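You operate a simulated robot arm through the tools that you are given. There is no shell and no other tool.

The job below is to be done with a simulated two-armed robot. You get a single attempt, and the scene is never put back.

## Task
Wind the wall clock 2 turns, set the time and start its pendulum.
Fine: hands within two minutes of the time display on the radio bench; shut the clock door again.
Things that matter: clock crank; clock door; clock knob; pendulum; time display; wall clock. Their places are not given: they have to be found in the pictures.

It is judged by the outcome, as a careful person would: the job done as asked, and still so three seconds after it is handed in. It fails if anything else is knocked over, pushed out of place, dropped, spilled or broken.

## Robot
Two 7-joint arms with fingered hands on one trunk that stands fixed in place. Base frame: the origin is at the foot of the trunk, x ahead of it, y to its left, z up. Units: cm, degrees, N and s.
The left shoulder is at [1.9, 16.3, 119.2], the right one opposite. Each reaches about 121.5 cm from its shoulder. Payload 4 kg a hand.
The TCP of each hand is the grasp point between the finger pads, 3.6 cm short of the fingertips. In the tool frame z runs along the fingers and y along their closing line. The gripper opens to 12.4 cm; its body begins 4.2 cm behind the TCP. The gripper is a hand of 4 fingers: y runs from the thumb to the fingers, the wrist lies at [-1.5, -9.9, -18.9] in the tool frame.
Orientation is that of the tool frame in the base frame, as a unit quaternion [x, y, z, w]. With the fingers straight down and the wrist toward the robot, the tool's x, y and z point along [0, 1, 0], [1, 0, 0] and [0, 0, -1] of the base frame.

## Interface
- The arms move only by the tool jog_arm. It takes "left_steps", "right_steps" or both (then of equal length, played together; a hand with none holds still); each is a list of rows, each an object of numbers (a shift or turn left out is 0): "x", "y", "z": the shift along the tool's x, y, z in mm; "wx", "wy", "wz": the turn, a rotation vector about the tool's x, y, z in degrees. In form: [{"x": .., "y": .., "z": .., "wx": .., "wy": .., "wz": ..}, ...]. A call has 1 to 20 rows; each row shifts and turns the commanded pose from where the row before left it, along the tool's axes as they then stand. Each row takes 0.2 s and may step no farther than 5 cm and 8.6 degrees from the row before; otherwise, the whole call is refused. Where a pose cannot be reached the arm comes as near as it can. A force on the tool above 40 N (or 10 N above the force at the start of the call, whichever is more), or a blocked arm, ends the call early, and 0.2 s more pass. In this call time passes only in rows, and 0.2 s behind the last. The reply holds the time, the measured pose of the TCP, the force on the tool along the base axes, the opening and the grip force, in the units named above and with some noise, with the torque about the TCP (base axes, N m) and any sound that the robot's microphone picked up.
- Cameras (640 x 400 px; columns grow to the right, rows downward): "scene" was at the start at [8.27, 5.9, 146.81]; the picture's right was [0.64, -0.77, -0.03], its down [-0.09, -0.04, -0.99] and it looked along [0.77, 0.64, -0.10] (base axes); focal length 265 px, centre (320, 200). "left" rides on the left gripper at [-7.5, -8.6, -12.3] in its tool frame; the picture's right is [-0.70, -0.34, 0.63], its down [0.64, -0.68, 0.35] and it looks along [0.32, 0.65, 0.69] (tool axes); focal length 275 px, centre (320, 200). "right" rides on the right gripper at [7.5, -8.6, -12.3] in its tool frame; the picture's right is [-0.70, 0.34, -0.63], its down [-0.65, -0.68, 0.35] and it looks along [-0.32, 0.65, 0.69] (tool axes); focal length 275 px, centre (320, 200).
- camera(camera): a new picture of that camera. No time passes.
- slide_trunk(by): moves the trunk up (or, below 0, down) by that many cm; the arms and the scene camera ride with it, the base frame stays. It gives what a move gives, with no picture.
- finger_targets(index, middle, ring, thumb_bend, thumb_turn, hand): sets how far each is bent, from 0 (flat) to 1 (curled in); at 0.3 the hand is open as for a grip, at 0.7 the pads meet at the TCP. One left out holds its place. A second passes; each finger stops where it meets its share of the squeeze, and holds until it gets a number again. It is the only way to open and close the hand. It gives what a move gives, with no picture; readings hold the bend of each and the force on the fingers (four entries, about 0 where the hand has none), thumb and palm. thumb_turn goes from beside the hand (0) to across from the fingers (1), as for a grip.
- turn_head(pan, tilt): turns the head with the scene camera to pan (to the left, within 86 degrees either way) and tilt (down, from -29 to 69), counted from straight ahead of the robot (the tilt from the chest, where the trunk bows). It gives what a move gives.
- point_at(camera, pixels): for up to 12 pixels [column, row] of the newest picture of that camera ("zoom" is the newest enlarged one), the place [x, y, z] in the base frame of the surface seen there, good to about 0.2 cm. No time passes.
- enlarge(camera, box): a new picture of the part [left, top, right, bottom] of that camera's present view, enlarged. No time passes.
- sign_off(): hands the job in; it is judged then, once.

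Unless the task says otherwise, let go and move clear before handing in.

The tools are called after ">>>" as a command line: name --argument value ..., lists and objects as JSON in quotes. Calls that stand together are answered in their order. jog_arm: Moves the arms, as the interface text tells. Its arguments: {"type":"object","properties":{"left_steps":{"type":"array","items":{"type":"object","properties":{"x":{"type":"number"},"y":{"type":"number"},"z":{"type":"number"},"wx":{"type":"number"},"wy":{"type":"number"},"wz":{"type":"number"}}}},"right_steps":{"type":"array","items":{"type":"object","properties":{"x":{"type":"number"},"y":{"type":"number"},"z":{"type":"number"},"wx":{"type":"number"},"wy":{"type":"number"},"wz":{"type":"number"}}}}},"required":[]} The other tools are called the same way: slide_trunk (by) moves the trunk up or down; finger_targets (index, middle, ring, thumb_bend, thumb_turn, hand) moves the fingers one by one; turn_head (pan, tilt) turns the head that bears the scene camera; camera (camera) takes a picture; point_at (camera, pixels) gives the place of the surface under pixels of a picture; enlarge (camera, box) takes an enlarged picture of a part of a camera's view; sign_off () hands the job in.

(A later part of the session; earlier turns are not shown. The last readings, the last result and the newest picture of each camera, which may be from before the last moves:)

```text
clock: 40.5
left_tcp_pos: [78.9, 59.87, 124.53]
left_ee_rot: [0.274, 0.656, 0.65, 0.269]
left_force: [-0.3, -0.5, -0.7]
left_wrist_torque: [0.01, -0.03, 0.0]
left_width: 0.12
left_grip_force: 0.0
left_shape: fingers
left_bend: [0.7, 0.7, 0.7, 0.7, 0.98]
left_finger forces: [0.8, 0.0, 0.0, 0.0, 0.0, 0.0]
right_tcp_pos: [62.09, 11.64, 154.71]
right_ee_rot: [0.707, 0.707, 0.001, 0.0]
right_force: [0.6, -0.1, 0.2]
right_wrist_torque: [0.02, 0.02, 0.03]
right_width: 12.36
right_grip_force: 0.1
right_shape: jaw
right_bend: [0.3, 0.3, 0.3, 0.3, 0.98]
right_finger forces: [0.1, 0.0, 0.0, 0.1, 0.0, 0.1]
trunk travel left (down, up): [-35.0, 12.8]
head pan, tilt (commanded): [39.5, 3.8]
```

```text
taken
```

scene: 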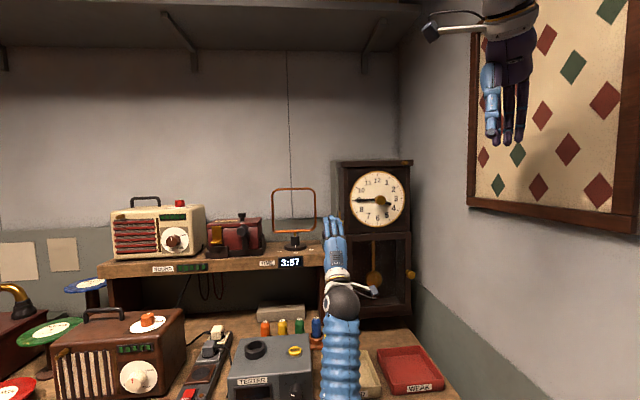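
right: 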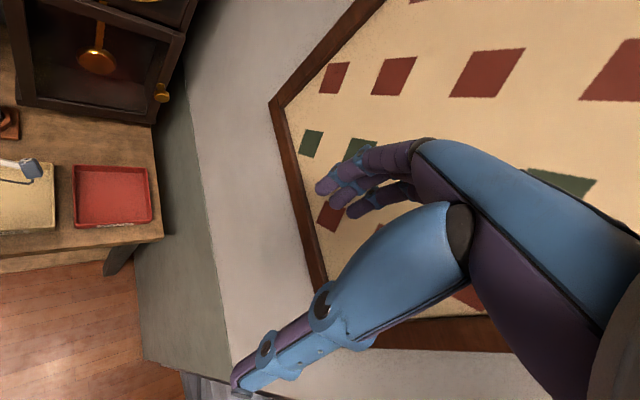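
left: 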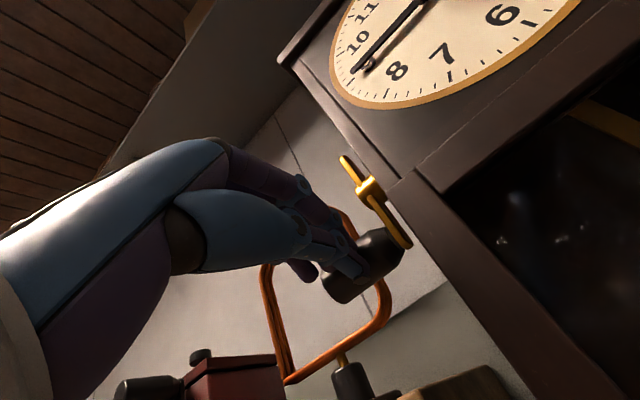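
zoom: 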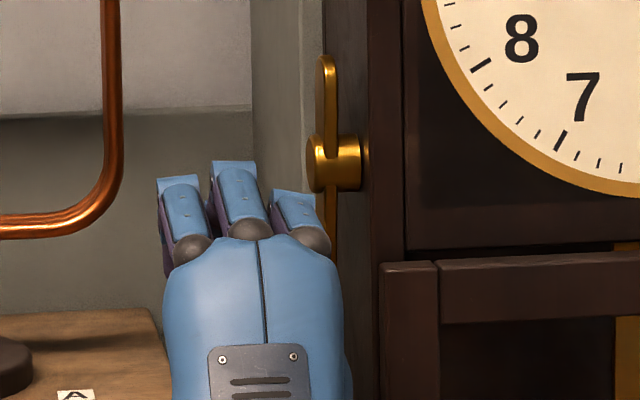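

Two turns are done: the arm is about 6° past straight down (around 726° in total). I'll withdraw the left hand and move it in front of the clock's centre knob, pre-rolled back 36°.

>>> jog_arm --left_steps '[{"z": -35}, {"z": -45}, {"z": -45}, {"x": -34, "y": 25.8}, {"x": -34, "y": 25.8}, {"x": -34, "y": 25.8}, {"x": -34, "y": 25.8}, {"x": -34, "y": 25.8}, {"wz": -7.2}, {"wz": -7.2}, {"wz": -7.2}, {"wz": -7.2}, {"wz": -7.2}]'

>>> finger_targets --hand "left" --index 0.45 --middle 0.45 --ring 0.45 --thumb_bend 0.45

>>> camera --camera "left"

>>> camera --camera "scene"

```text
clock: 43.3
left_tcp_pos: [82.24, 38.99, 137.45]
left_ee_rot: [0.057, 0.708, 0.536, 0.457]
left_force: [-0.1, 0.5, 0.8]
left_wrist_torque: [-0.02, -0.02, 0.02]
left_width: 0.1
left_grip_force: 0.0
left_shape: fingers
left_bend: [0.7, 0.7, 0.7, 0.7, 0.98]
left_finger forces: [0.0, 0.0, 0.0, 0.0, 0.0, 0.0]
right_tcp_pos: [62.21, 11.64, 154.65]
right_ee_rot: [0.707, 0.707, 0.0, -0.001]
right_force: [0.3, 0.7, 0.6]
right_wrist_torque: [0.02, -0.01, -0.01]
right_width: 12.39
right_grip_force: 0.1
right_shape: jaw
right_bend: [0.3, 0.3, 0.3, 0.3, 0.98]
right_finger forces: [0.1, 0.0, 0.0, 0.1, 0.0, 0.0]
trunk travel left (down, up): [-35.0, 12.8]
head pan, tilt (commanded): [39.5, 3.8]
```

```text
clock: 44.3
left_tcp_pos: [82.17, 38.92, 137.52]
left_ee_rot: [0.058, 0.707, 0.537, 0.456]
left_force: [0.7, 0.8, -0.4]
left_wrist_torque: [0.04, 0.01, 0.01]
left_width: 7.73
left_grip_force: 0.0
left_shape: fingers
left_bend: [0.45, 0.45, 0.45, 0.45, 0.98]
left_finger forces: [0.0, 0.0, 0.1, 0.1, 0.0, 0.0]
right_tcp_pos: [62.11, 11.73, 154.69]
right_ee_rot: [0.707, 0.707, 0.001, -0.001]
right_force: [-0.3, -0.9, -0.1]
right_wrist_torque: [0.01, 0.01, 0.04]
right_width: 12.37
right_grip_force: 0.0
right_shape: jaw
right_bend: [0.3, 0.3, 0.3, 0.3, 0.98]
right_finger forces: [0.1, 0.0, 0.0, 0.0, 0.0, 0.0]
trunk travel left (down, up): [-35.0, 12.8]
head pan, tilt (commanded): [39.5, 3.8]
```

```text
taken
```

left: 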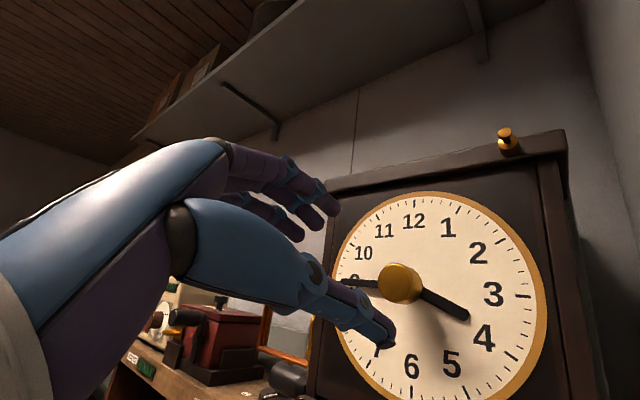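

```text
taken
```

scene: 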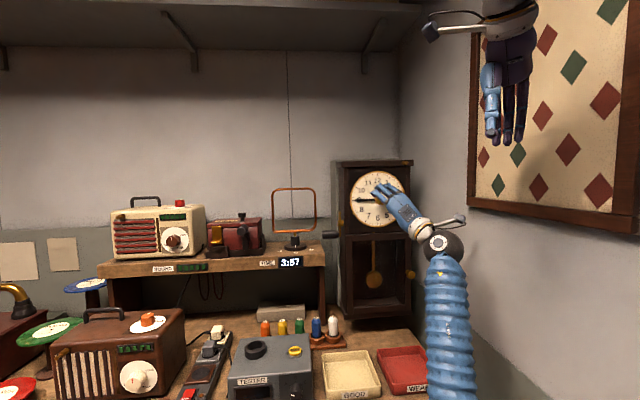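

The left camera shows the knob front at (402, 282). I'll measure it and the face around it.

>>> enlarge --camera "left" --box '[320, 190, 560, 390]'

>>> point_at --camera "left" --pixels '[[402, 282], [386, 282], [418, 284], [402, 268], [402, 296], [395, 275], [410, 290], [422, 282], [458, 207], [375, 355], [530, 298], [340, 285]]'

```text
2.00 times, centred on (440, 290) of left
```

zoom: 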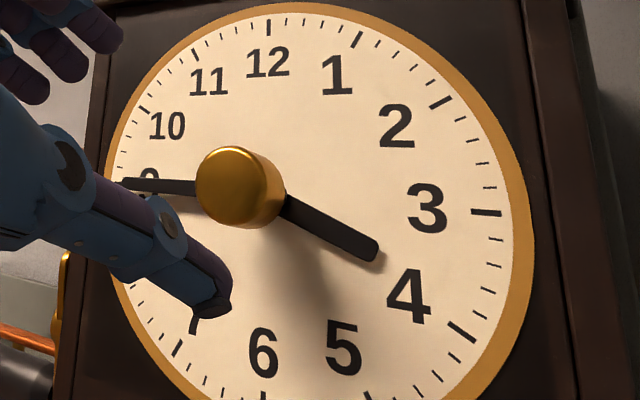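

```text
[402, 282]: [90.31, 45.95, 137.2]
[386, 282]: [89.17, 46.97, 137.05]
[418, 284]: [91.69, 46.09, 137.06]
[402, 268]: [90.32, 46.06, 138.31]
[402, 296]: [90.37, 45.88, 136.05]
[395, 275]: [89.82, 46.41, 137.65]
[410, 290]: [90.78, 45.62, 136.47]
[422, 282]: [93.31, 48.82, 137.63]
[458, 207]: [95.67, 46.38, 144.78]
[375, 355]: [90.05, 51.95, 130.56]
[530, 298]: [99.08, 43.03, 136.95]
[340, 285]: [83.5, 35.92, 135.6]
```

The knob axis is at about z = 137.3 on the face centreline and its front is 4.2 cm from the face. I'll move in so only the fingertips surround the knob and stay clear of the clock hands.

>>> jog_arm --left_steps '[{"z": 30, "y": -1}, {"z": 30, "y": -1}, {"z": 28}]'

>>> camera --camera "left"

>>> enlarge --camera "scene" --box '[330, 150, 440, 240]'

```text
clock: 45.1
left_tcp_pos: [88.5, 45.24, 137.38]
left_ee_rot: [0.058, 0.707, 0.536, 0.457]
left_force: [-0.1, 0.7, -0.1]
left_wrist_torque: [0.01, 0.0, 0.02]
left_width: 7.74
left_grip_force: 0.1
left_shape: fingers
left_bend: [0.45, 0.45, 0.45, 0.45, 0.98]
left_finger forces: [0.0, 0.0, 0.1, 0.0, 0.0, 0.1]
right_tcp_pos: [62.1, 11.73, 154.67]
right_ee_rot: [0.707, 0.707, 0.0, 0.0]
right_force: [0.6, -0.2, 0.7]
right_wrist_torque: [0.01, 0.02, -0.01]
right_width: 12.36
right_grip_force: 0.1
right_shape: jaw
right_bend: [0.3, 0.3, 0.3, 0.3, 0.98]
right_finger forces: [0.0, 0.1, 0.0, 0.0, 0.1, 0.0]
trunk travel left (down, up): [-35.0, 12.8]
head pan, tilt (commanded): [39.5, 3.8]
```

```text
taken
```

left: 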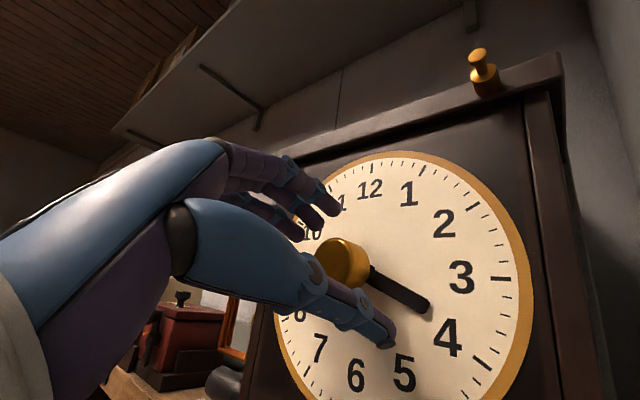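

```text
4.44 times, centred on (385, 195) of scene
```

zoom: 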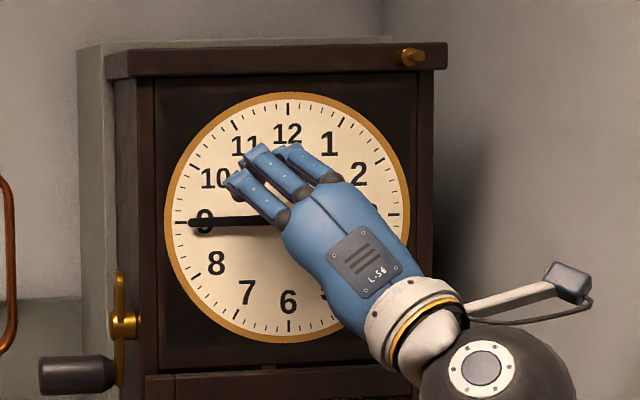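

The TCP is on the knob axis with the fingertips about 2.4 cm off the face. I'll close the fingers step by step.

>>> finger_targets --hand "left" --index 0.6 --middle 0.6 --ring 0.6 --thumb_bend 0.6

>>> camera --camera "left"

```text
clock: 46.1
left_tcp_pos: [88.62, 45.13, 137.4]
left_ee_rot: [0.057, 0.708, 0.536, 0.457]
left_force: [1.7, -1.6, -1.6]
left_wrist_torque: [-0.01, 0.06, -0.03]
left_width: 3.45
left_grip_force: 2.1
left_shape: fingers
left_bend: [0.6, 0.6, 0.6, 0.59, 0.97]
left_finger forces: [0.0, 0.0, 0.0, 0.0, 2.6, 0.0]
right_tcp_pos: [62.09, 11.55, 154.63]
right_ee_rot: [0.707, 0.708, 0.001, -0.001]
right_force: [-0.9, 0.3, 0.2]
right_wrist_torque: [0.0, 0.02, -0.01]
right_width: 12.38
right_grip_force: 0.1
right_shape: jaw
right_bend: [0.3, 0.3, 0.3, 0.3, 0.98]
right_finger forces: [0.1, 0.0, 0.0, 0.0, 0.0, 0.0]
trunk travel left (down, up): [-35.0, 12.8]
head pan, tilt (commanded): [39.5, 3.8]
```

```text
taken
```

left: 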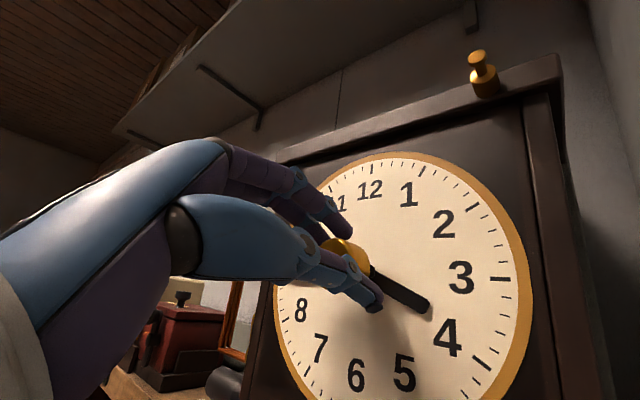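

The thumb touches lightly (2.6 N). I'll bring the fingers in further.

>>> finger_targets --hand "left" --index 0.67 --middle 0.67 --ring 0.67

>>> enlarge --camera "left" --box '[220, 140, 480, 340]'

```text
clock: 47.1
left_tcp_pos: [88.36, 45.22, 137.46]
left_ee_rot: [0.057, 0.707, 0.536, 0.458]
left_force: [-0.2, 2.7, 5.8]
left_wrist_torque: [0.15, -0.17, 0.11]
left_width: 3.03
left_grip_force: 6.3
left_shape: fingers
left_bend: [0.64, 0.63, 0.67, 0.59, 0.97]
left_finger forces: [3.7, 5.4, 0.1, 0.0, 3.2, 0.0]
right_tcp_pos: [62.11, 11.68, 154.63]
right_ee_rot: [0.706, 0.708, 0.001, -0.001]
right_force: [0.0, -0.6, 0.0]
right_wrist_torque: [0.01, 0.02, -0.01]
right_width: 12.38
right_grip_force: 0.0
right_shape: jaw
right_bend: [0.3, 0.3, 0.3, 0.3, 0.98]
right_finger forces: [0.0, 0.1, 0.0, 0.0, 0.0, 0.0]
trunk travel left (down, up): [-35.0, 12.8]
head pan, tilt (commanded): [39.5, 3.8]
```

```text
2.00 times, centred on (350, 240) of left
```

zoom: 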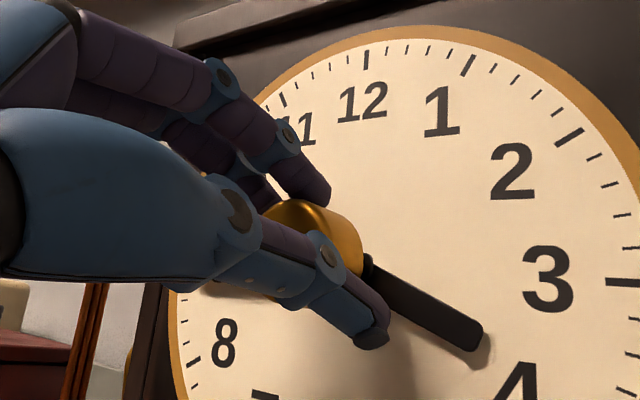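

The index, middle and thumb now hold the knob lightly. I'll firm up the thumb and try a 14° turn to see how the minute hand responds.

>>> finger_targets --hand "left" --index 0.68 --middle 0.68 --ring 0.7 --thumb_bend 0.64

>>> jog_arm --left_steps '[{"wz": 7}, {"wz": 7}]'

>>> camera --camera "left"

>>> enlarge --camera "scene" --box '[330, 150, 440, 240]'

```text
clock: 48.1
left_tcp_pos: [88.4, 45.13, 137.4]
left_ee_rot: [0.057, 0.708, 0.537, 0.456]
left_force: [-1.7, 0.6, 3.3]
left_wrist_torque: [0.1, -0.08, 0.11]
left_width: 2.94
left_grip_force: 9.0
left_shape: fingers
left_bend: [0.64, 0.63, 0.7, 0.61, 0.97]
left_finger forces: [4.0, 6.6, 0.0, 0.0, 7.3, 0.0]
right_tcp_pos: [62.25, 11.68, 154.64]
right_ee_rot: [0.707, 0.707, 0.001, -0.001]
right_force: [-0.5, 0.1, -0.4]
right_wrist_torque: [0.03, -0.01, -0.01]
right_width: 12.4
right_grip_force: 0.1
right_shape: jaw
right_bend: [0.3, 0.3, 0.3, 0.3, 0.98]
right_finger forces: [0.0, 0.0, 0.0, 0.0, 0.0, 0.0]
trunk travel left (down, up): [-35.0, 12.8]
head pan, tilt (commanded): [39.5, 3.8]
```

```text
clock: 48.7
left_tcp_pos: [88.43, 45.02, 137.33]
left_ee_rot: [0.143, 0.695, 0.588, 0.388]
left_force: [-0.9, 2.0, 4.3]
left_wrist_torque: [0.19, -0.19, 0.15]
left_width: 2.89
left_grip_force: 9.3
left_shape: fingers
left_bend: [0.64, 0.63, 0.7, 0.62, 0.96]
left_finger forces: [4.6, 7.3, 0.0, 0.1, 5.8, 0.1]
right_tcp_pos: [62.11, 11.58, 154.67]
right_ee_rot: [0.708, 0.707, 0.002, 0.0]
right_force: [0.1, -0.4, 0.4]
right_wrist_torque: [0.01, -0.03, -0.01]
right_width: 12.36
right_grip_force: 0.0
right_shape: jaw
right_bend: [0.3, 0.3, 0.3, 0.3, 0.98]
right_finger forces: [0.1, 0.0, 0.0, 0.0, 0.1, 0.0]
trunk travel left (down, up): [-35.0, 12.8]
head pan, tilt (commanded): [39.5, 3.8]
```

```text
taken
```

left: 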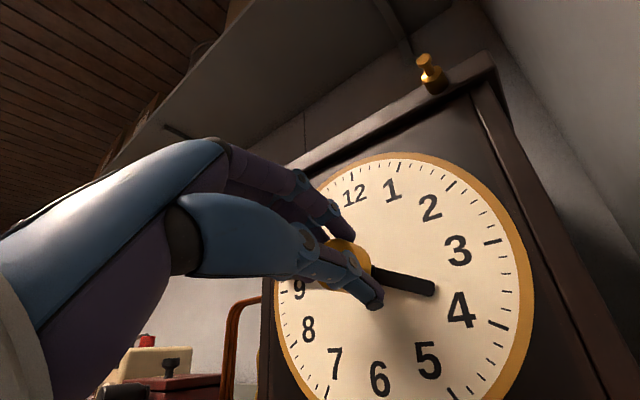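

```text
4.44 times, centred on (385, 195) of scene
```

zoom: 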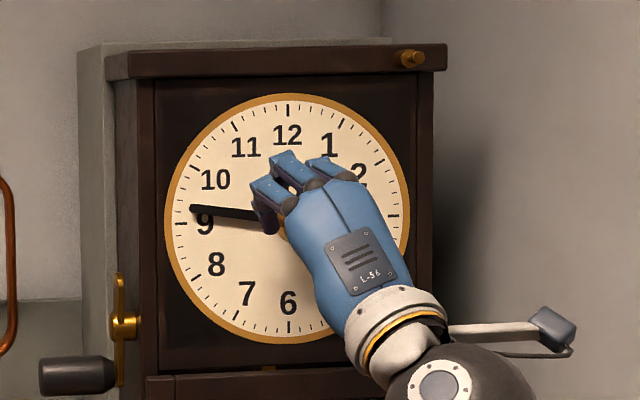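

The minute hand moved up by roughly 7° for a 14° turn, either slip, finger give or gearing. I'll turn another 14° and compare.

>>> jog_arm --left_steps '[{"wz": 7}, {"wz": 7}]'

>>> enlarge --camera "scene" --box '[340, 160, 412, 230]'

>>> enlarge --camera "left" --box '[220, 140, 480, 340]'

```text
clock: 49.3
left_tcp_pos: [88.3, 45.13, 137.28]
left_ee_rot: [0.227, 0.673, 0.631, 0.314]
left_force: [0.4, 1.3, 3.7]
left_wrist_torque: [0.13, -0.15, 0.04]
left_width: 2.9
left_grip_force: 8.9
left_shape: fingers
left_bend: [0.64, 0.63, 0.7, 0.62, 0.96]
left_finger forces: [4.2, 6.9, 0.0, 0.1, 6.2, 0.1]
right_tcp_pos: [62.02, 11.55, 154.64]
right_ee_rot: [0.707, 0.707, 0.001, -0.001]
right_force: [0.0, 0.4, 0.2]
right_wrist_torque: [0.01, 0.02, -0.01]
right_width: 12.37
right_grip_force: 0.0
right_shape: jaw
right_bend: [0.3, 0.3, 0.3, 0.3, 0.98]
right_finger forces: [0.0, 0.1, 0.0, 0.1, 0.0, 0.1]
trunk travel left (down, up): [-35.0, 12.8]
head pan, tilt (commanded): [39.5, 3.8]
```

```text
5.71 times, centred on (376, 195) of scene
```

zoom: 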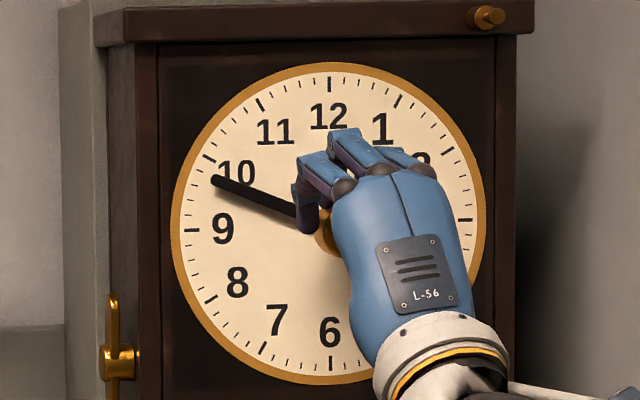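

```text
2.00 times, centred on (350, 240) of left
```

zoom: 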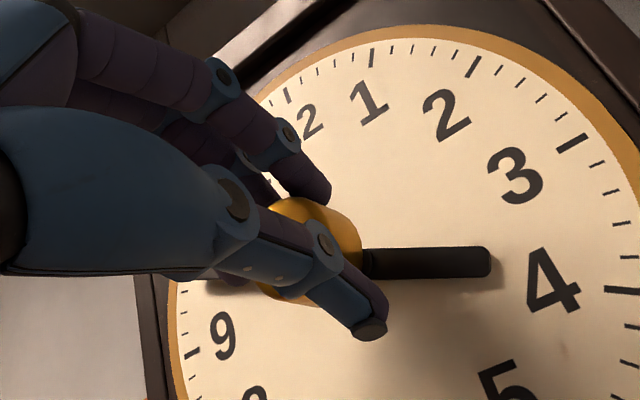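

The second 14° step moved the minute hand by about 14°, so the ratio is 1:1 with some initial slack. The hand now reads about 48.3 minutes, and I'll turn about 49° more and check.

>>> jog_arm --left_steps '[{"wz": 7}, {"wz": 7}, {"wz": 7}, {"wz": 7}, {"wz": 7}, {"wz": 7}, {"wz": 6}]'

>>> enlarge --camera "scene" --box '[340, 160, 412, 230]'

>>> camera --camera "left"

```text
clock: 50.9
left_tcp_pos: [88.47, 45.04, 137.3]
left_ee_rot: [0.481, 0.523, 0.704, 0.028]
left_force: [1.5, -3.4, -1.3]
left_wrist_torque: [0.0, -0.03, -0.11]
left_width: 2.83
left_grip_force: 9.1
left_shape: fingers
left_bend: [0.64, 0.63, 0.7, 0.62, 0.96]
left_finger forces: [4.3, 5.9, 0.0, 0.0, 9.0, 0.0]
right_tcp_pos: [62.16, 11.63, 154.69]
right_ee_rot: [0.707, 0.707, 0.001, -0.001]
right_force: [0.4, 0.1, 0.1]
right_wrist_torque: [-0.01, -0.01, 0.0]
right_width: 12.37
right_grip_force: 0.0
right_shape: jaw
right_bend: [0.3, 0.3, 0.3, 0.3, 0.98]
right_finger forces: [0.0, 0.0, 0.0, 0.0, 0.0, 0.0]
trunk travel left (down, up): [-35.0, 12.8]
head pan, tilt (commanded): [39.5, 3.8]
```

```text
5.71 times, centred on (376, 195) of scene
```

zoom: 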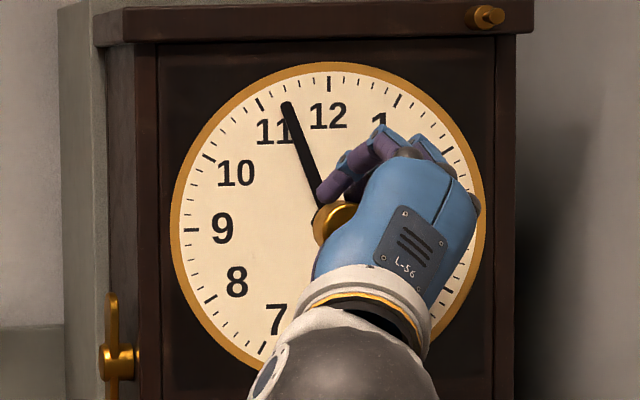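

```text
taken
```

left: 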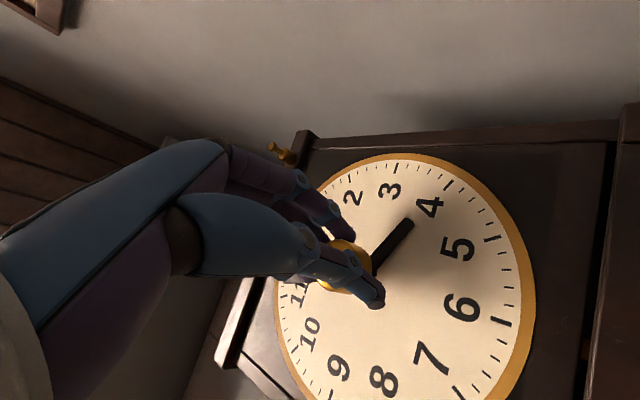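

The minute hand points to about 56.7. I'll add 2° to bring it to 57 and then open the fingers.

>>> jog_arm --left_steps '[{"wz": 2}]'

>>> finger_targets --hand "left" --index 0.45 --middle 0.45 --ring 0.45 --thumb_bend 0.45

>>> jog_arm --left_steps '[{"z": -30}, {"z": -45}, {"z": -45}, {"z": -40}]'

>>> camera --camera "left"

>>> enlarge --camera "scene" --box '[340, 160, 412, 230]'

```text
clock: 51.3
left_tcp_pos: [88.39, 45.05, 137.26]
left_ee_rot: [0.489, 0.514, 0.704, 0.017]
left_force: [0.8, -2.3, -1.1]
left_wrist_torque: [0.02, -0.04, -0.11]
left_width: 2.81
left_grip_force: 10.1
left_shape: fingers
left_bend: [0.64, 0.63, 0.7, 0.62, 0.96]
left_finger forces: [4.4, 6.0, 0.0, 0.0, 9.2, 0.0]
right_tcp_pos: [62.12, 11.7, 154.66]
right_ee_rot: [0.707, 0.707, 0.001, -0.001]
right_force: [0.4, -0.6, -0.3]
right_wrist_torque: [0.01, 0.0, 0.02]
right_width: 12.38
right_grip_force: 0.1
right_shape: jaw
right_bend: [0.3, 0.3, 0.3, 0.3, 0.98]
right_finger forces: [0.0, 0.0, 0.0, 0.0, 0.0, 0.0]
trunk travel left (down, up): [-35.0, 12.8]
head pan, tilt (commanded): [39.5, 3.8]
```

```text
clock: 52.3
left_tcp_pos: [88.47, 45.11, 137.22]
left_ee_rot: [0.489, 0.515, 0.704, 0.017]
left_force: [0.3, 1.0, 0.3]
left_wrist_torque: [-0.01, 0.01, 0.0]
left_width: 7.75
left_grip_force: 0.2
left_shape: fingers
left_bend: [0.45, 0.45, 0.45, 0.45, 0.97]
left_finger forces: [0.0, 0.1, 0.1, 0.0, 0.0, 0.0]
right_tcp_pos: [62.11, 11.71, 154.75]
right_ee_rot: [0.707, 0.707, 0.001, -0.001]
right_force: [0.2, 0.1, 0.6]
right_wrist_torque: [0.02, -0.01, 0.03]
right_width: 12.36
right_grip_force: 0.0
right_shape: jaw
right_bend: [0.3, 0.3, 0.3, 0.3, 0.98]
right_finger forces: [0.0, 0.0, 0.1, 0.0, 0.1, 0.0]
trunk travel left (down, up): [-35.0, 12.8]
head pan, tilt (commanded): [39.5, 3.8]
```

```text
clock: 53.3
left_tcp_pos: [77.0, 33.53, 137.42]
left_ee_rot: [0.49, 0.514, 0.704, 0.018]
left_force: [0.8, -0.8, -0.7]
left_wrist_torque: [0.0, -0.02, 0.0]
left_width: 7.73
left_grip_force: 0.0
left_shape: fingers
left_bend: [0.45, 0.45, 0.45, 0.45, 0.97]
left_finger forces: [0.1, 0.0, 0.1, 0.0, 0.1, 0.1]
right_tcp_pos: [62.15, 11.49, 154.66]
right_ee_rot: [0.707, 0.707, 0.0, 0.0]
right_force: [-1.0, 0.3, -0.1]
right_wrist_torque: [0.02, -0.06, 0.02]
right_width: 12.38
right_grip_force: 0.0
right_shape: jaw
right_bend: [0.3, 0.3, 0.3, 0.3, 0.98]
right_finger forces: [0.0, 0.0, 0.1, 0.0, 0.0, 0.0]
trunk travel left (down, up): [-35.0, 12.8]
head pan, tilt (commanded): [39.5, 3.8]
```

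```text
taken
```

left: 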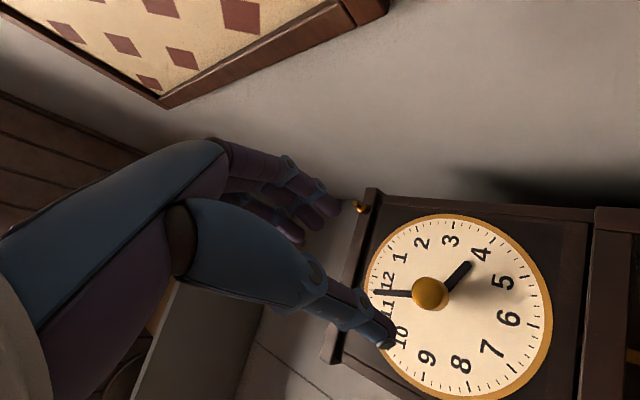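

```text
5.71 times, centred on (376, 195) of scene
```

zoom: 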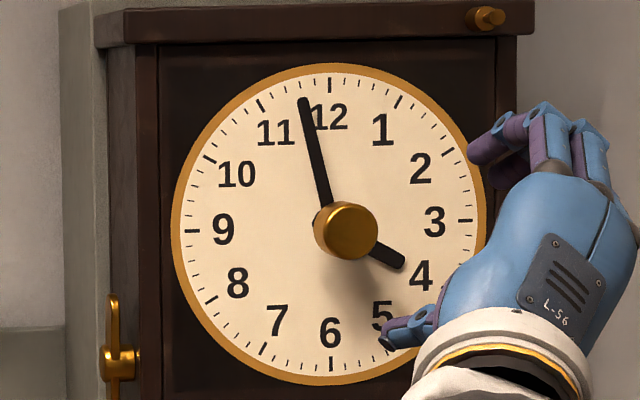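

After release the minute hand reads about 57.9, a bit further than before opening. I'll check the display and measure the hand positions accurately.

>>> enlarge --camera "scene" --box '[270, 245, 310, 275]'

>>> enlarge --camera "scene" --box '[352, 172, 402, 212]'

>>> point_at --camera "zoom" --pixels '[[282, 110], [294, 160], [305, 210], [315, 250], [320, 80], [325, 360], [410, 335], [430, 345]]'

```text
13.33 times, centred on (290, 260) of scene
```

zoom: 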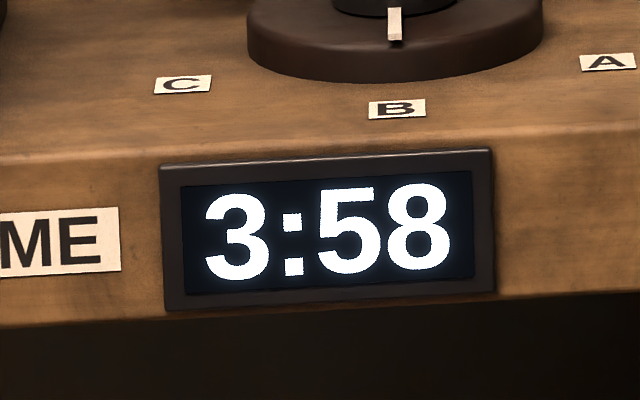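

```text
10.00 times, centred on (377, 192) of scene
```

zoom: 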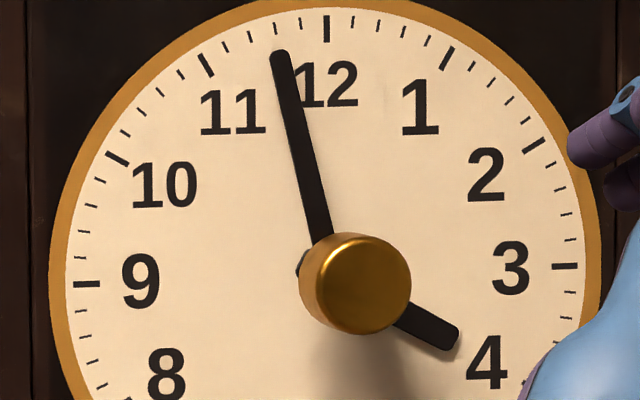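

```text
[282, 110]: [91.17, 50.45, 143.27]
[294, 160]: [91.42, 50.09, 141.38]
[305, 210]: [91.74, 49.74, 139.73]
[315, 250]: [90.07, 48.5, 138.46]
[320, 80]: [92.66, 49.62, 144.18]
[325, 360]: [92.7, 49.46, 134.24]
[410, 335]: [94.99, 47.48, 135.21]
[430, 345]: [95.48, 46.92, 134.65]
```

The display now reads 3:58, so it runs in real time, and the clock hands at about 57.9 agree with it. Next is the door, so I'll check the clearance around the door knob, including the right-hand wall.

>>> point_at --camera "scene" --pixels '[[430, 250], [470, 290], [520, 320], [600, 360], [450, 180], [425, 330], [440, 365], [470, 200], [560, 215], [411, 274]]'

>>> camera --camera "scene"

```text
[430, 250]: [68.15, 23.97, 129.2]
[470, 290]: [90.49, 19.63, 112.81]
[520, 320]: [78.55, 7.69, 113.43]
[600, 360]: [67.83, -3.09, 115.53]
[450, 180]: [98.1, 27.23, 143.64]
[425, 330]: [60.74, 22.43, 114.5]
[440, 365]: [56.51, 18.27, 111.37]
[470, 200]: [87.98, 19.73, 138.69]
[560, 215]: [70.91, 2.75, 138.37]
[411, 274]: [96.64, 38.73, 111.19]
```

```text
taken
```

scene: 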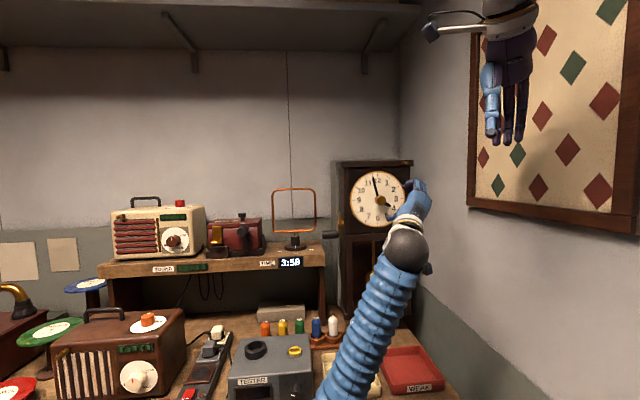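

The right wall is about 9 cm beyond the door knob, and the current hand roll keeps the wrist camera clear of it. I'll lower the hand in front of the door knob in two stages and watch the elbow and table.

>>> jog_arm --left_steps '[{"x": -35.9, "y": -18.3}, {"x": -35.9, "y": -18.3}, {"x": -35.9, "y": -18.3}, {"x": -35.9, "y": -18.3}]'

>>> turn_head --pan 30 --tilt 25

>>> camera --camera "scene"

>>> camera --camera "left"

>>> camera --camera "right"

```text
clock: 54.3
left_tcp_pos: [80.81, 29.55, 122.34]
left_ee_rot: [0.49, 0.514, 0.704, 0.018]
left_force: [-1.1, -0.4, 0.1]
left_wrist_torque: [0.0, -0.02, -0.01]
left_width: 7.77
left_grip_force: 0.1
left_shape: fingers
left_bend: [0.45, 0.45, 0.45, 0.45, 0.97]
left_finger forces: [0.0, 0.0, 0.0, 0.0, 0.1, 0.1]
right_tcp_pos: [62.21, 11.65, 154.7]
right_ee_rot: [0.707, 0.707, 0.001, 0.0]
right_force: [0.3, -0.9, 0.9]
right_wrist_torque: [-0.01, -0.03, 0.05]
right_width: 12.37
right_grip_force: 0.1
right_shape: jaw
right_bend: [0.3, 0.3, 0.3, 0.3, 0.98]
right_finger forces: [0.0, 0.0, 0.0, 0.1, 0.0, 0.0]
trunk travel left (down, up): [-35.0, 12.8]
head pan, tilt (commanded): [39.5, 3.8]
```

```text
clock: 55.2
left_tcp_pos: [80.88, 29.44, 122.31]
left_ee_rot: [0.489, 0.514, 0.704, 0.017]
left_force: [0.2, 0.0, -0.8]
left_wrist_torque: [-0.01, 0.01, 0.05]
left_width: 7.75
left_grip_force: 0.1
left_shape: fingers
left_bend: [0.45, 0.45, 0.45, 0.45, 0.97]
left_finger forces: [0.0, 0.1, 0.0, 0.0, 0.1, 0.1]
right_tcp_pos: [62.01, 11.63, 154.73]
right_ee_rot: [0.707, 0.708, 0.0, -0.001]
right_force: [0.3, 0.5, -0.7]
right_wrist_torque: [-0.05, -0.02, 0.0]
right_width: 12.36
right_grip_force: 0.0
right_shape: jaw
right_bend: [0.3, 0.3, 0.3, 0.3, 0.98]
right_finger forces: [0.1, 0.0, 0.0, 0.0, 0.0, 0.0]
trunk travel left (down, up): [-35.0, 12.8]
head pan, tilt (commanded): [30.0, 25.0]
```

```text
taken
```

scene: 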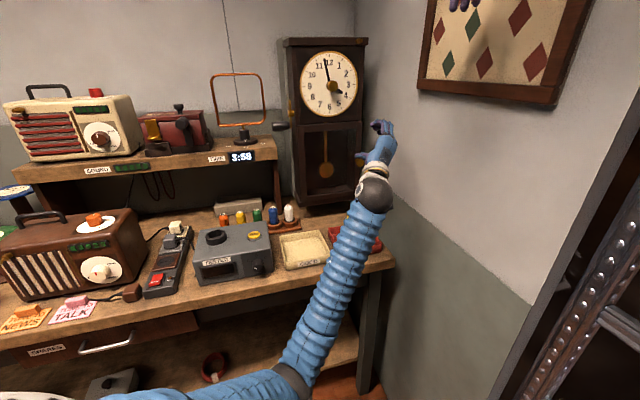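

```text
taken
```

left: 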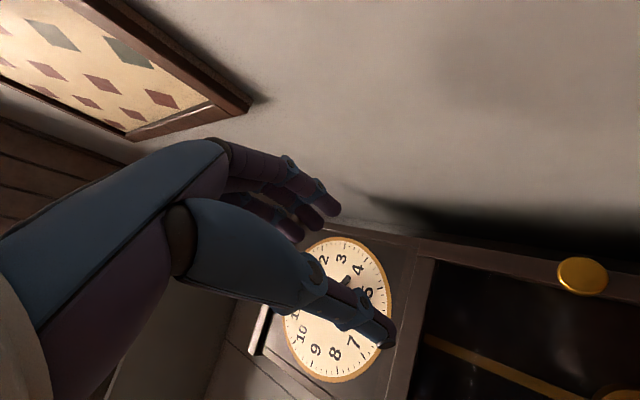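

```text
taken
```

right: 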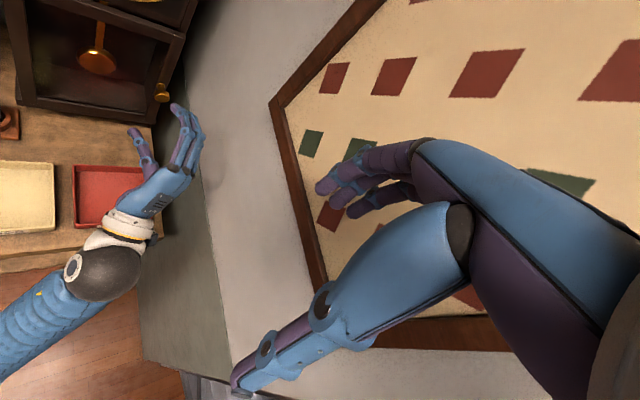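

The forearm passes over the red tray and the table edge, so I'll measure its height there before going lower.

>>> point_at --camera "scene" --pixels '[[295, 375], [315, 335], [330, 300], [345, 260], [358, 225], [372, 195], [372, 275], [340, 290], [300, 250], [365, 240], [250, 385], [385, 262]]'

```text
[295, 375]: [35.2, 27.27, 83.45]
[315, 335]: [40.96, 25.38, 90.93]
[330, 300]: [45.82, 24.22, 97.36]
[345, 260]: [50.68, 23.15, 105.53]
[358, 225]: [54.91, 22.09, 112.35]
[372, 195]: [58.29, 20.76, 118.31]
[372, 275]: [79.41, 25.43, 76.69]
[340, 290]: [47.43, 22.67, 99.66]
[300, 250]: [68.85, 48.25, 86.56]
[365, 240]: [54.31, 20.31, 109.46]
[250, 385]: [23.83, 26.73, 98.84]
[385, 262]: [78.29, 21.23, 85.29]
```

The elbow hangs in front of the table, and I estimate the forearm will clear the edge by about 9 cm. I'll continue down and in front of the door knob.

>>> jog_arm --left_steps '[{"x": -36.3, "y": -17.6}, {"x": -36.3, "y": -17.6}, {"x": -36.3, "y": -17.6}, {"z": 32}, {"z": 32}, {"z": 28}]'

>>> camera --camera "scene"

>>> camera --camera "left"

>>> camera --camera "right"

```text
clock: 56.6
left_tcp_pos: [90.74, 32.93, 110.87]
left_ee_rot: [0.49, 0.514, 0.704, 0.018]
left_force: [-0.2, 0.6, -0.3]
left_wrist_torque: [0.02, -0.02, 0.03]
left_width: 7.77
left_grip_force: 0.1
left_shape: fingers
left_bend: [0.45, 0.45, 0.45, 0.45, 0.98]
left_finger forces: [0.1, 0.0, 0.0, 0.0, 0.1, 0.0]
right_tcp_pos: [62.15, 11.67, 154.56]
right_ee_rot: [0.707, 0.707, 0.001, -0.001]
right_force: [0.6, 0.2, 0.7]
right_wrist_torque: [0.01, -0.01, -0.02]
right_width: 12.39
right_grip_force: 0.1
right_shape: jaw
right_bend: [0.3, 0.3, 0.3, 0.3, 0.98]
right_finger forces: [0.0, 0.0, 0.0, 0.0, 0.0, 0.1]
trunk travel left (down, up): [-35.0, 12.8]
head pan, tilt (commanded): [30.0, 25.0]
```

```text
taken
```

scene: 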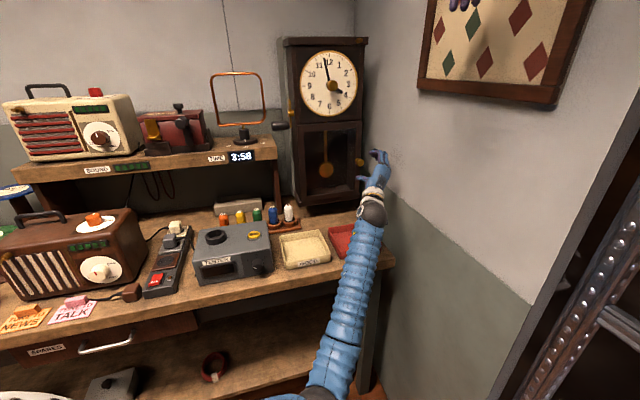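

```text
taken
```

left: 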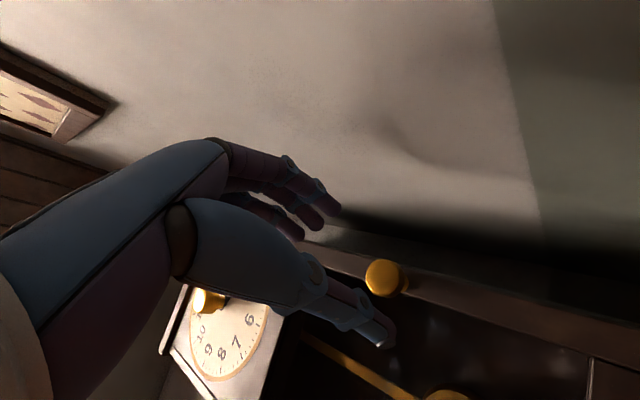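

```text
taken
```

right: 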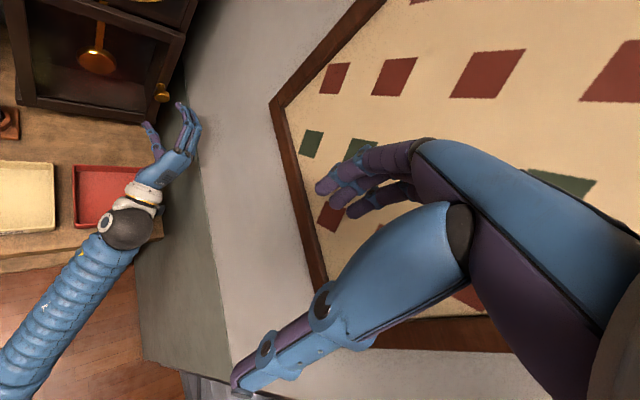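

The knob is centred at about (383, 278) in the left view and the hand is on its axis. I'll advance 7 cm so the fingertips straddle it.

>>> jog_arm --left_steps '[{"z": 30}, {"z": 25}, {"z": 16}]'

>>> finger_targets --hand "left" --index 0.6 --middle 0.6 --ring 0.6 --thumb_bend 0.6

>>> camera --camera "left"

>>> enlarge --camera "right" --box '[100, 60, 220, 180]'

```text
clock: 57.4
left_tcp_pos: [95.97, 37.98, 110.96]
left_ee_rot: [0.49, 0.514, 0.704, 0.018]
left_force: [-0.2, 0.3, 1.2]
left_wrist_torque: [-0.02, 0.0, -0.01]
left_width: 7.77
left_grip_force: 0.1
left_shape: fingers
left_bend: [0.45, 0.45, 0.45, 0.45, 0.98]
left_finger forces: [0.0, 0.0, 0.1, 0.0, 0.0, 0.0]
right_tcp_pos: [62.14, 11.67, 154.69]
right_ee_rot: [0.707, 0.707, 0.001, -0.001]
right_force: [0.9, -0.4, -0.1]
right_wrist_torque: [0.01, -0.03, -0.01]
right_width: 12.38
right_grip_force: 0.0
right_shape: jaw
right_bend: [0.3, 0.3, 0.3, 0.3, 0.98]
right_finger forces: [0.0, 0.0, 0.1, 0.0, 0.0, 0.1]
trunk travel left (down, up): [-35.0, 12.8]
head pan, tilt (commanded): [30.0, 25.0]
```

```text
clock: 58.4
left_tcp_pos: [95.89, 37.99, 110.68]
left_ee_rot: [0.49, 0.514, 0.704, 0.017]
left_force: [-1.3, -1.7, -4.8]
left_wrist_torque: [0.16, 0.14, -0.24]
left_width: 4.01
left_grip_force: 7.5
left_shape: fingers
left_bend: [0.6, 0.55, 0.6, 0.57, 0.98]
left_finger forces: [0.0, 6.8, 0.0, 0.0, 8.1, 0.0]
right_tcp_pos: [62.06, 11.66, 154.62]
right_ee_rot: [0.707, 0.708, 0.0, -0.001]
right_force: [0.4, -0.4, -0.4]
right_wrist_torque: [0.04, -0.01, 0.0]
right_width: 12.36
right_grip_force: 0.1
right_shape: jaw
right_bend: [0.3, 0.3, 0.3, 0.3, 0.98]
right_finger forces: [0.0, 0.0, 0.1, 0.0, 0.1, 0.1]
trunk travel left (down, up): [-35.0, 12.8]
head pan, tilt (commanded): [30.0, 25.0]
```

```text
taken
```

left: 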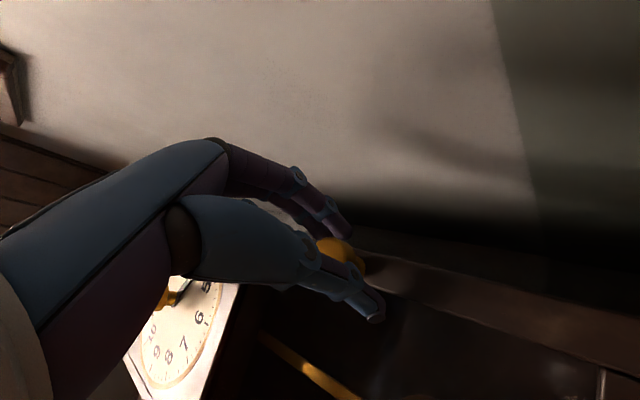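

```text
3.33 times, centred on (160, 120) of right
```

zoom: 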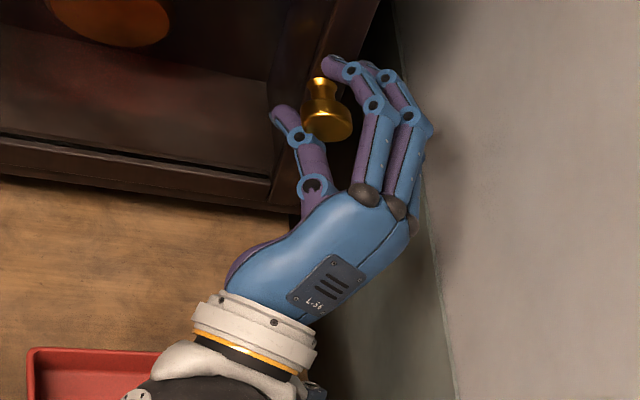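

The right camera shows the fingers around the door knob, with the middle finger and thumb pinching it. I'll firm up the grip a little.

>>> finger_targets --hand "left" --index 0.66 --middle 0.64 --ring 0.66 --thumb_bend 0.64

>>> jog_arm --left_steps '[{"z": -8}, {"z": -10}]'

>>> enlarge --camera "right" --box '[0, 0, 220, 180]'

```text
clock: 59.4
left_tcp_pos: [95.9, 38.03, 110.76]
left_ee_rot: [0.49, 0.514, 0.704, 0.017]
left_force: [-5.1, -0.8, -10.1]
left_wrist_torque: [0.27, 0.23, -0.33]
left_width: 3.1
left_grip_force: 13.7
left_shape: fingers
left_bend: [0.66, 0.56, 0.66, 0.58, 0.97]
left_finger forces: [0.0, 10.1, 0.0, 0.0, 17.2, 0.0]
right_tcp_pos: [62.25, 11.59, 154.61]
right_ee_rot: [0.707, 0.707, 0.0, 0.0]
right_force: [0.1, 0.4, 0.7]
right_wrist_torque: [0.0, -0.01, -0.02]
right_width: 12.36
right_grip_force: 0.0
right_shape: jaw
right_bend: [0.3, 0.3, 0.3, 0.3, 0.98]
right_finger forces: [0.0, 0.0, 0.0, 0.0, 0.0, 0.0]
trunk travel left (down, up): [-35.0, 12.8]
head pan, tilt (commanded): [30.0, 25.0]
```

```text
clock: 60.0
left_tcp_pos: [94.49, 36.87, 110.86]
left_ee_rot: [0.489, 0.515, 0.704, 0.017]
left_force: [-1.6, 6.3, -7.2]
left_wrist_torque: [-0.04, 0.11, 0.1]
left_width: 2.74
left_grip_force: 4.4
left_shape: fingers
left_bend: [0.65, 0.64, 0.66, 0.61, 0.97]
left_finger forces: [2.0, 0.2, 0.0, 0.0, 7.4, 0.0]
right_tcp_pos: [62.28, 11.82, 154.64]
right_ee_rot: [0.707, 0.707, 0.0, -0.001]
right_force: [-0.6, -0.3, 0.9]
right_wrist_torque: [0.0, 0.02, 0.01]
right_width: 12.39
right_grip_force: 0.1
right_shape: jaw
right_bend: [0.3, 0.3, 0.3, 0.3, 0.98]
right_finger forces: [0.1, 0.0, 0.1, 0.0, 0.0, 0.0]
trunk travel left (down, up): [-35.0, 12.8]
head pan, tilt (commanded): [30.0, 25.0]
```

```text
2.22 times, centred on (110, 90) of right
```

zoom: 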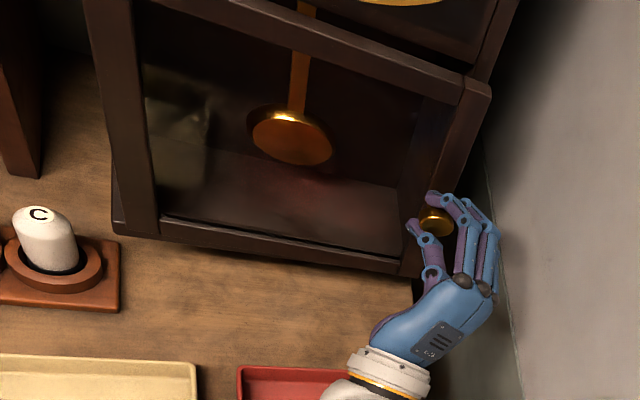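

I need to know whether the door moved or the fingers slipped on the knob, so I'll look closely at the door edge.

>>> enlarge --camera "scene" --box '[280, 110, 400, 215]'

>>> point_at --camera "zoom" --pixels '[[380, 110], [380, 250], [150, 110], [150, 250], [385, 170]]'

>>> enlarge --camera "right" --box '[120, 20, 200, 120]'

>>> point_at --camera "zoom" --pixels '[[390, 60], [350, 160], [300, 250], [320, 250], [350, 200]]'

```text
3.81 times, centred on (340, 162) of scene
```

zoom: 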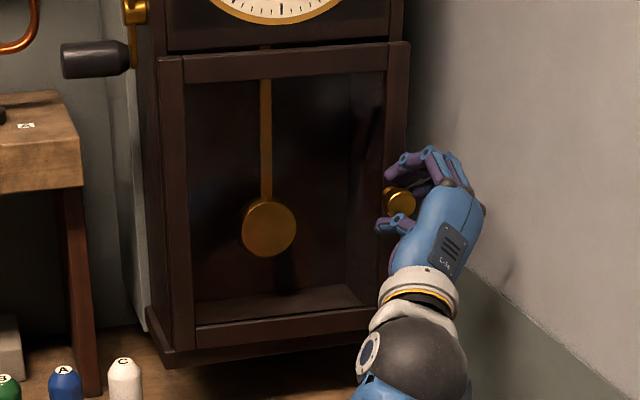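

```text
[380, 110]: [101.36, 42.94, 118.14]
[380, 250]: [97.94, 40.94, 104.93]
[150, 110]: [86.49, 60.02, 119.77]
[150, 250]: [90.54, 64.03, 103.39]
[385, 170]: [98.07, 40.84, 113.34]
```

```text
4.00 times, centred on (160, 70) of right
```

zoom: 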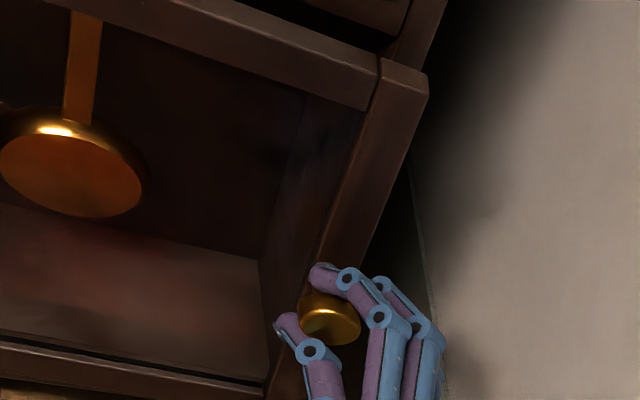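

```text
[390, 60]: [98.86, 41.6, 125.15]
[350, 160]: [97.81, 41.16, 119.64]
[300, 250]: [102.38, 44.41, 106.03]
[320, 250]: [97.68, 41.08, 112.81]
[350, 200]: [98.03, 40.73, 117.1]
```

The door's right edge has come out by about 1 cm, so it is opening. I'll keep pulling along its arc.

>>> jog_arm --left_steps '[{"z": -10, "x": 1.5, "y": -1.3}, {"z": -10, "x": 2, "y": -1.8}, {"z": -10, "x": 2.5, "y": -2}]'

>>> enlarge --camera "right" --box '[0, 0, 220, 180]'

>>> enlarge --camera "scene" --box '[280, 110, 400, 215]'

>>> point_at --camera "zoom" --pixels '[[390, 100], [385, 250], [385, 270], [395, 80]]'

```text
clock: 60.8
left_tcp_pos: [91.77, 35.24, 110.95]
left_ee_rot: [0.49, 0.514, 0.704, 0.016]
left_force: [-1.6, 3.4, -9.4]
left_wrist_torque: [-0.06, 0.15, 0.02]
left_width: 2.76
left_grip_force: 4.8
left_shape: fingers
left_bend: [0.65, 0.64, 0.66, 0.61, 0.96]
left_finger forces: [1.5, 0.1, 0.1, 0.0, 8.6, 0.1]
right_tcp_pos: [62.07, 11.66, 154.63]
right_ee_rot: [0.707, 0.707, 0.001, -0.001]
right_force: [0.1, -0.4, -0.2]
right_wrist_torque: [0.01, -0.01, 0.02]
right_width: 12.37
right_grip_force: 0.2
right_shape: jaw
right_bend: [0.3, 0.3, 0.3, 0.3, 0.98]
right_finger forces: [0.0, 0.1, 0.0, 0.0, 0.0, 0.0]
trunk travel left (down, up): [-35.0, 12.8]
head pan, tilt (commanded): [30.0, 25.0]
```

```text
2.22 times, centred on (110, 90) of right
```

zoom: 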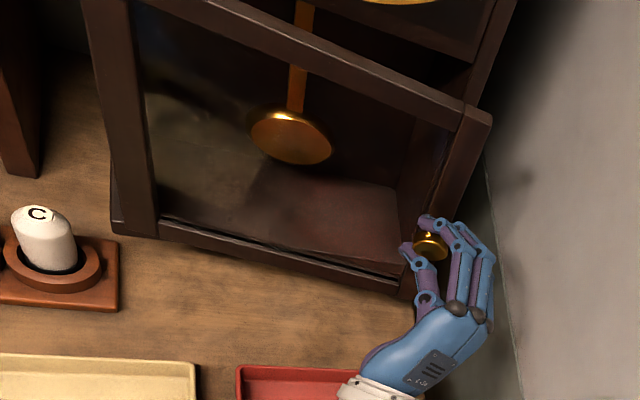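

```text
3.81 times, centred on (340, 162) of scene
```

zoom: 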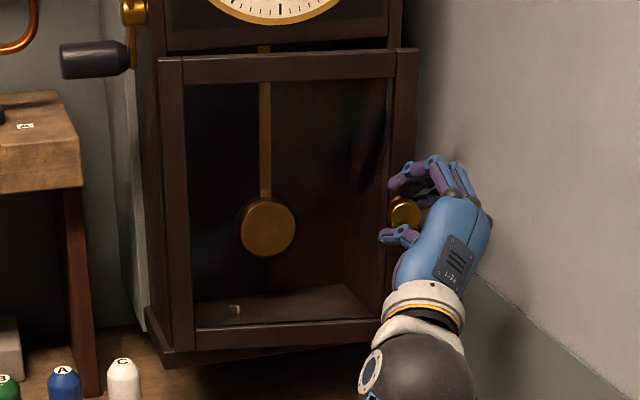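

```text
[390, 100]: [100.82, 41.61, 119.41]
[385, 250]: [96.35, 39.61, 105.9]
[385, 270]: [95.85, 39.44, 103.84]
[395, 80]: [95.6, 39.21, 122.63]
```

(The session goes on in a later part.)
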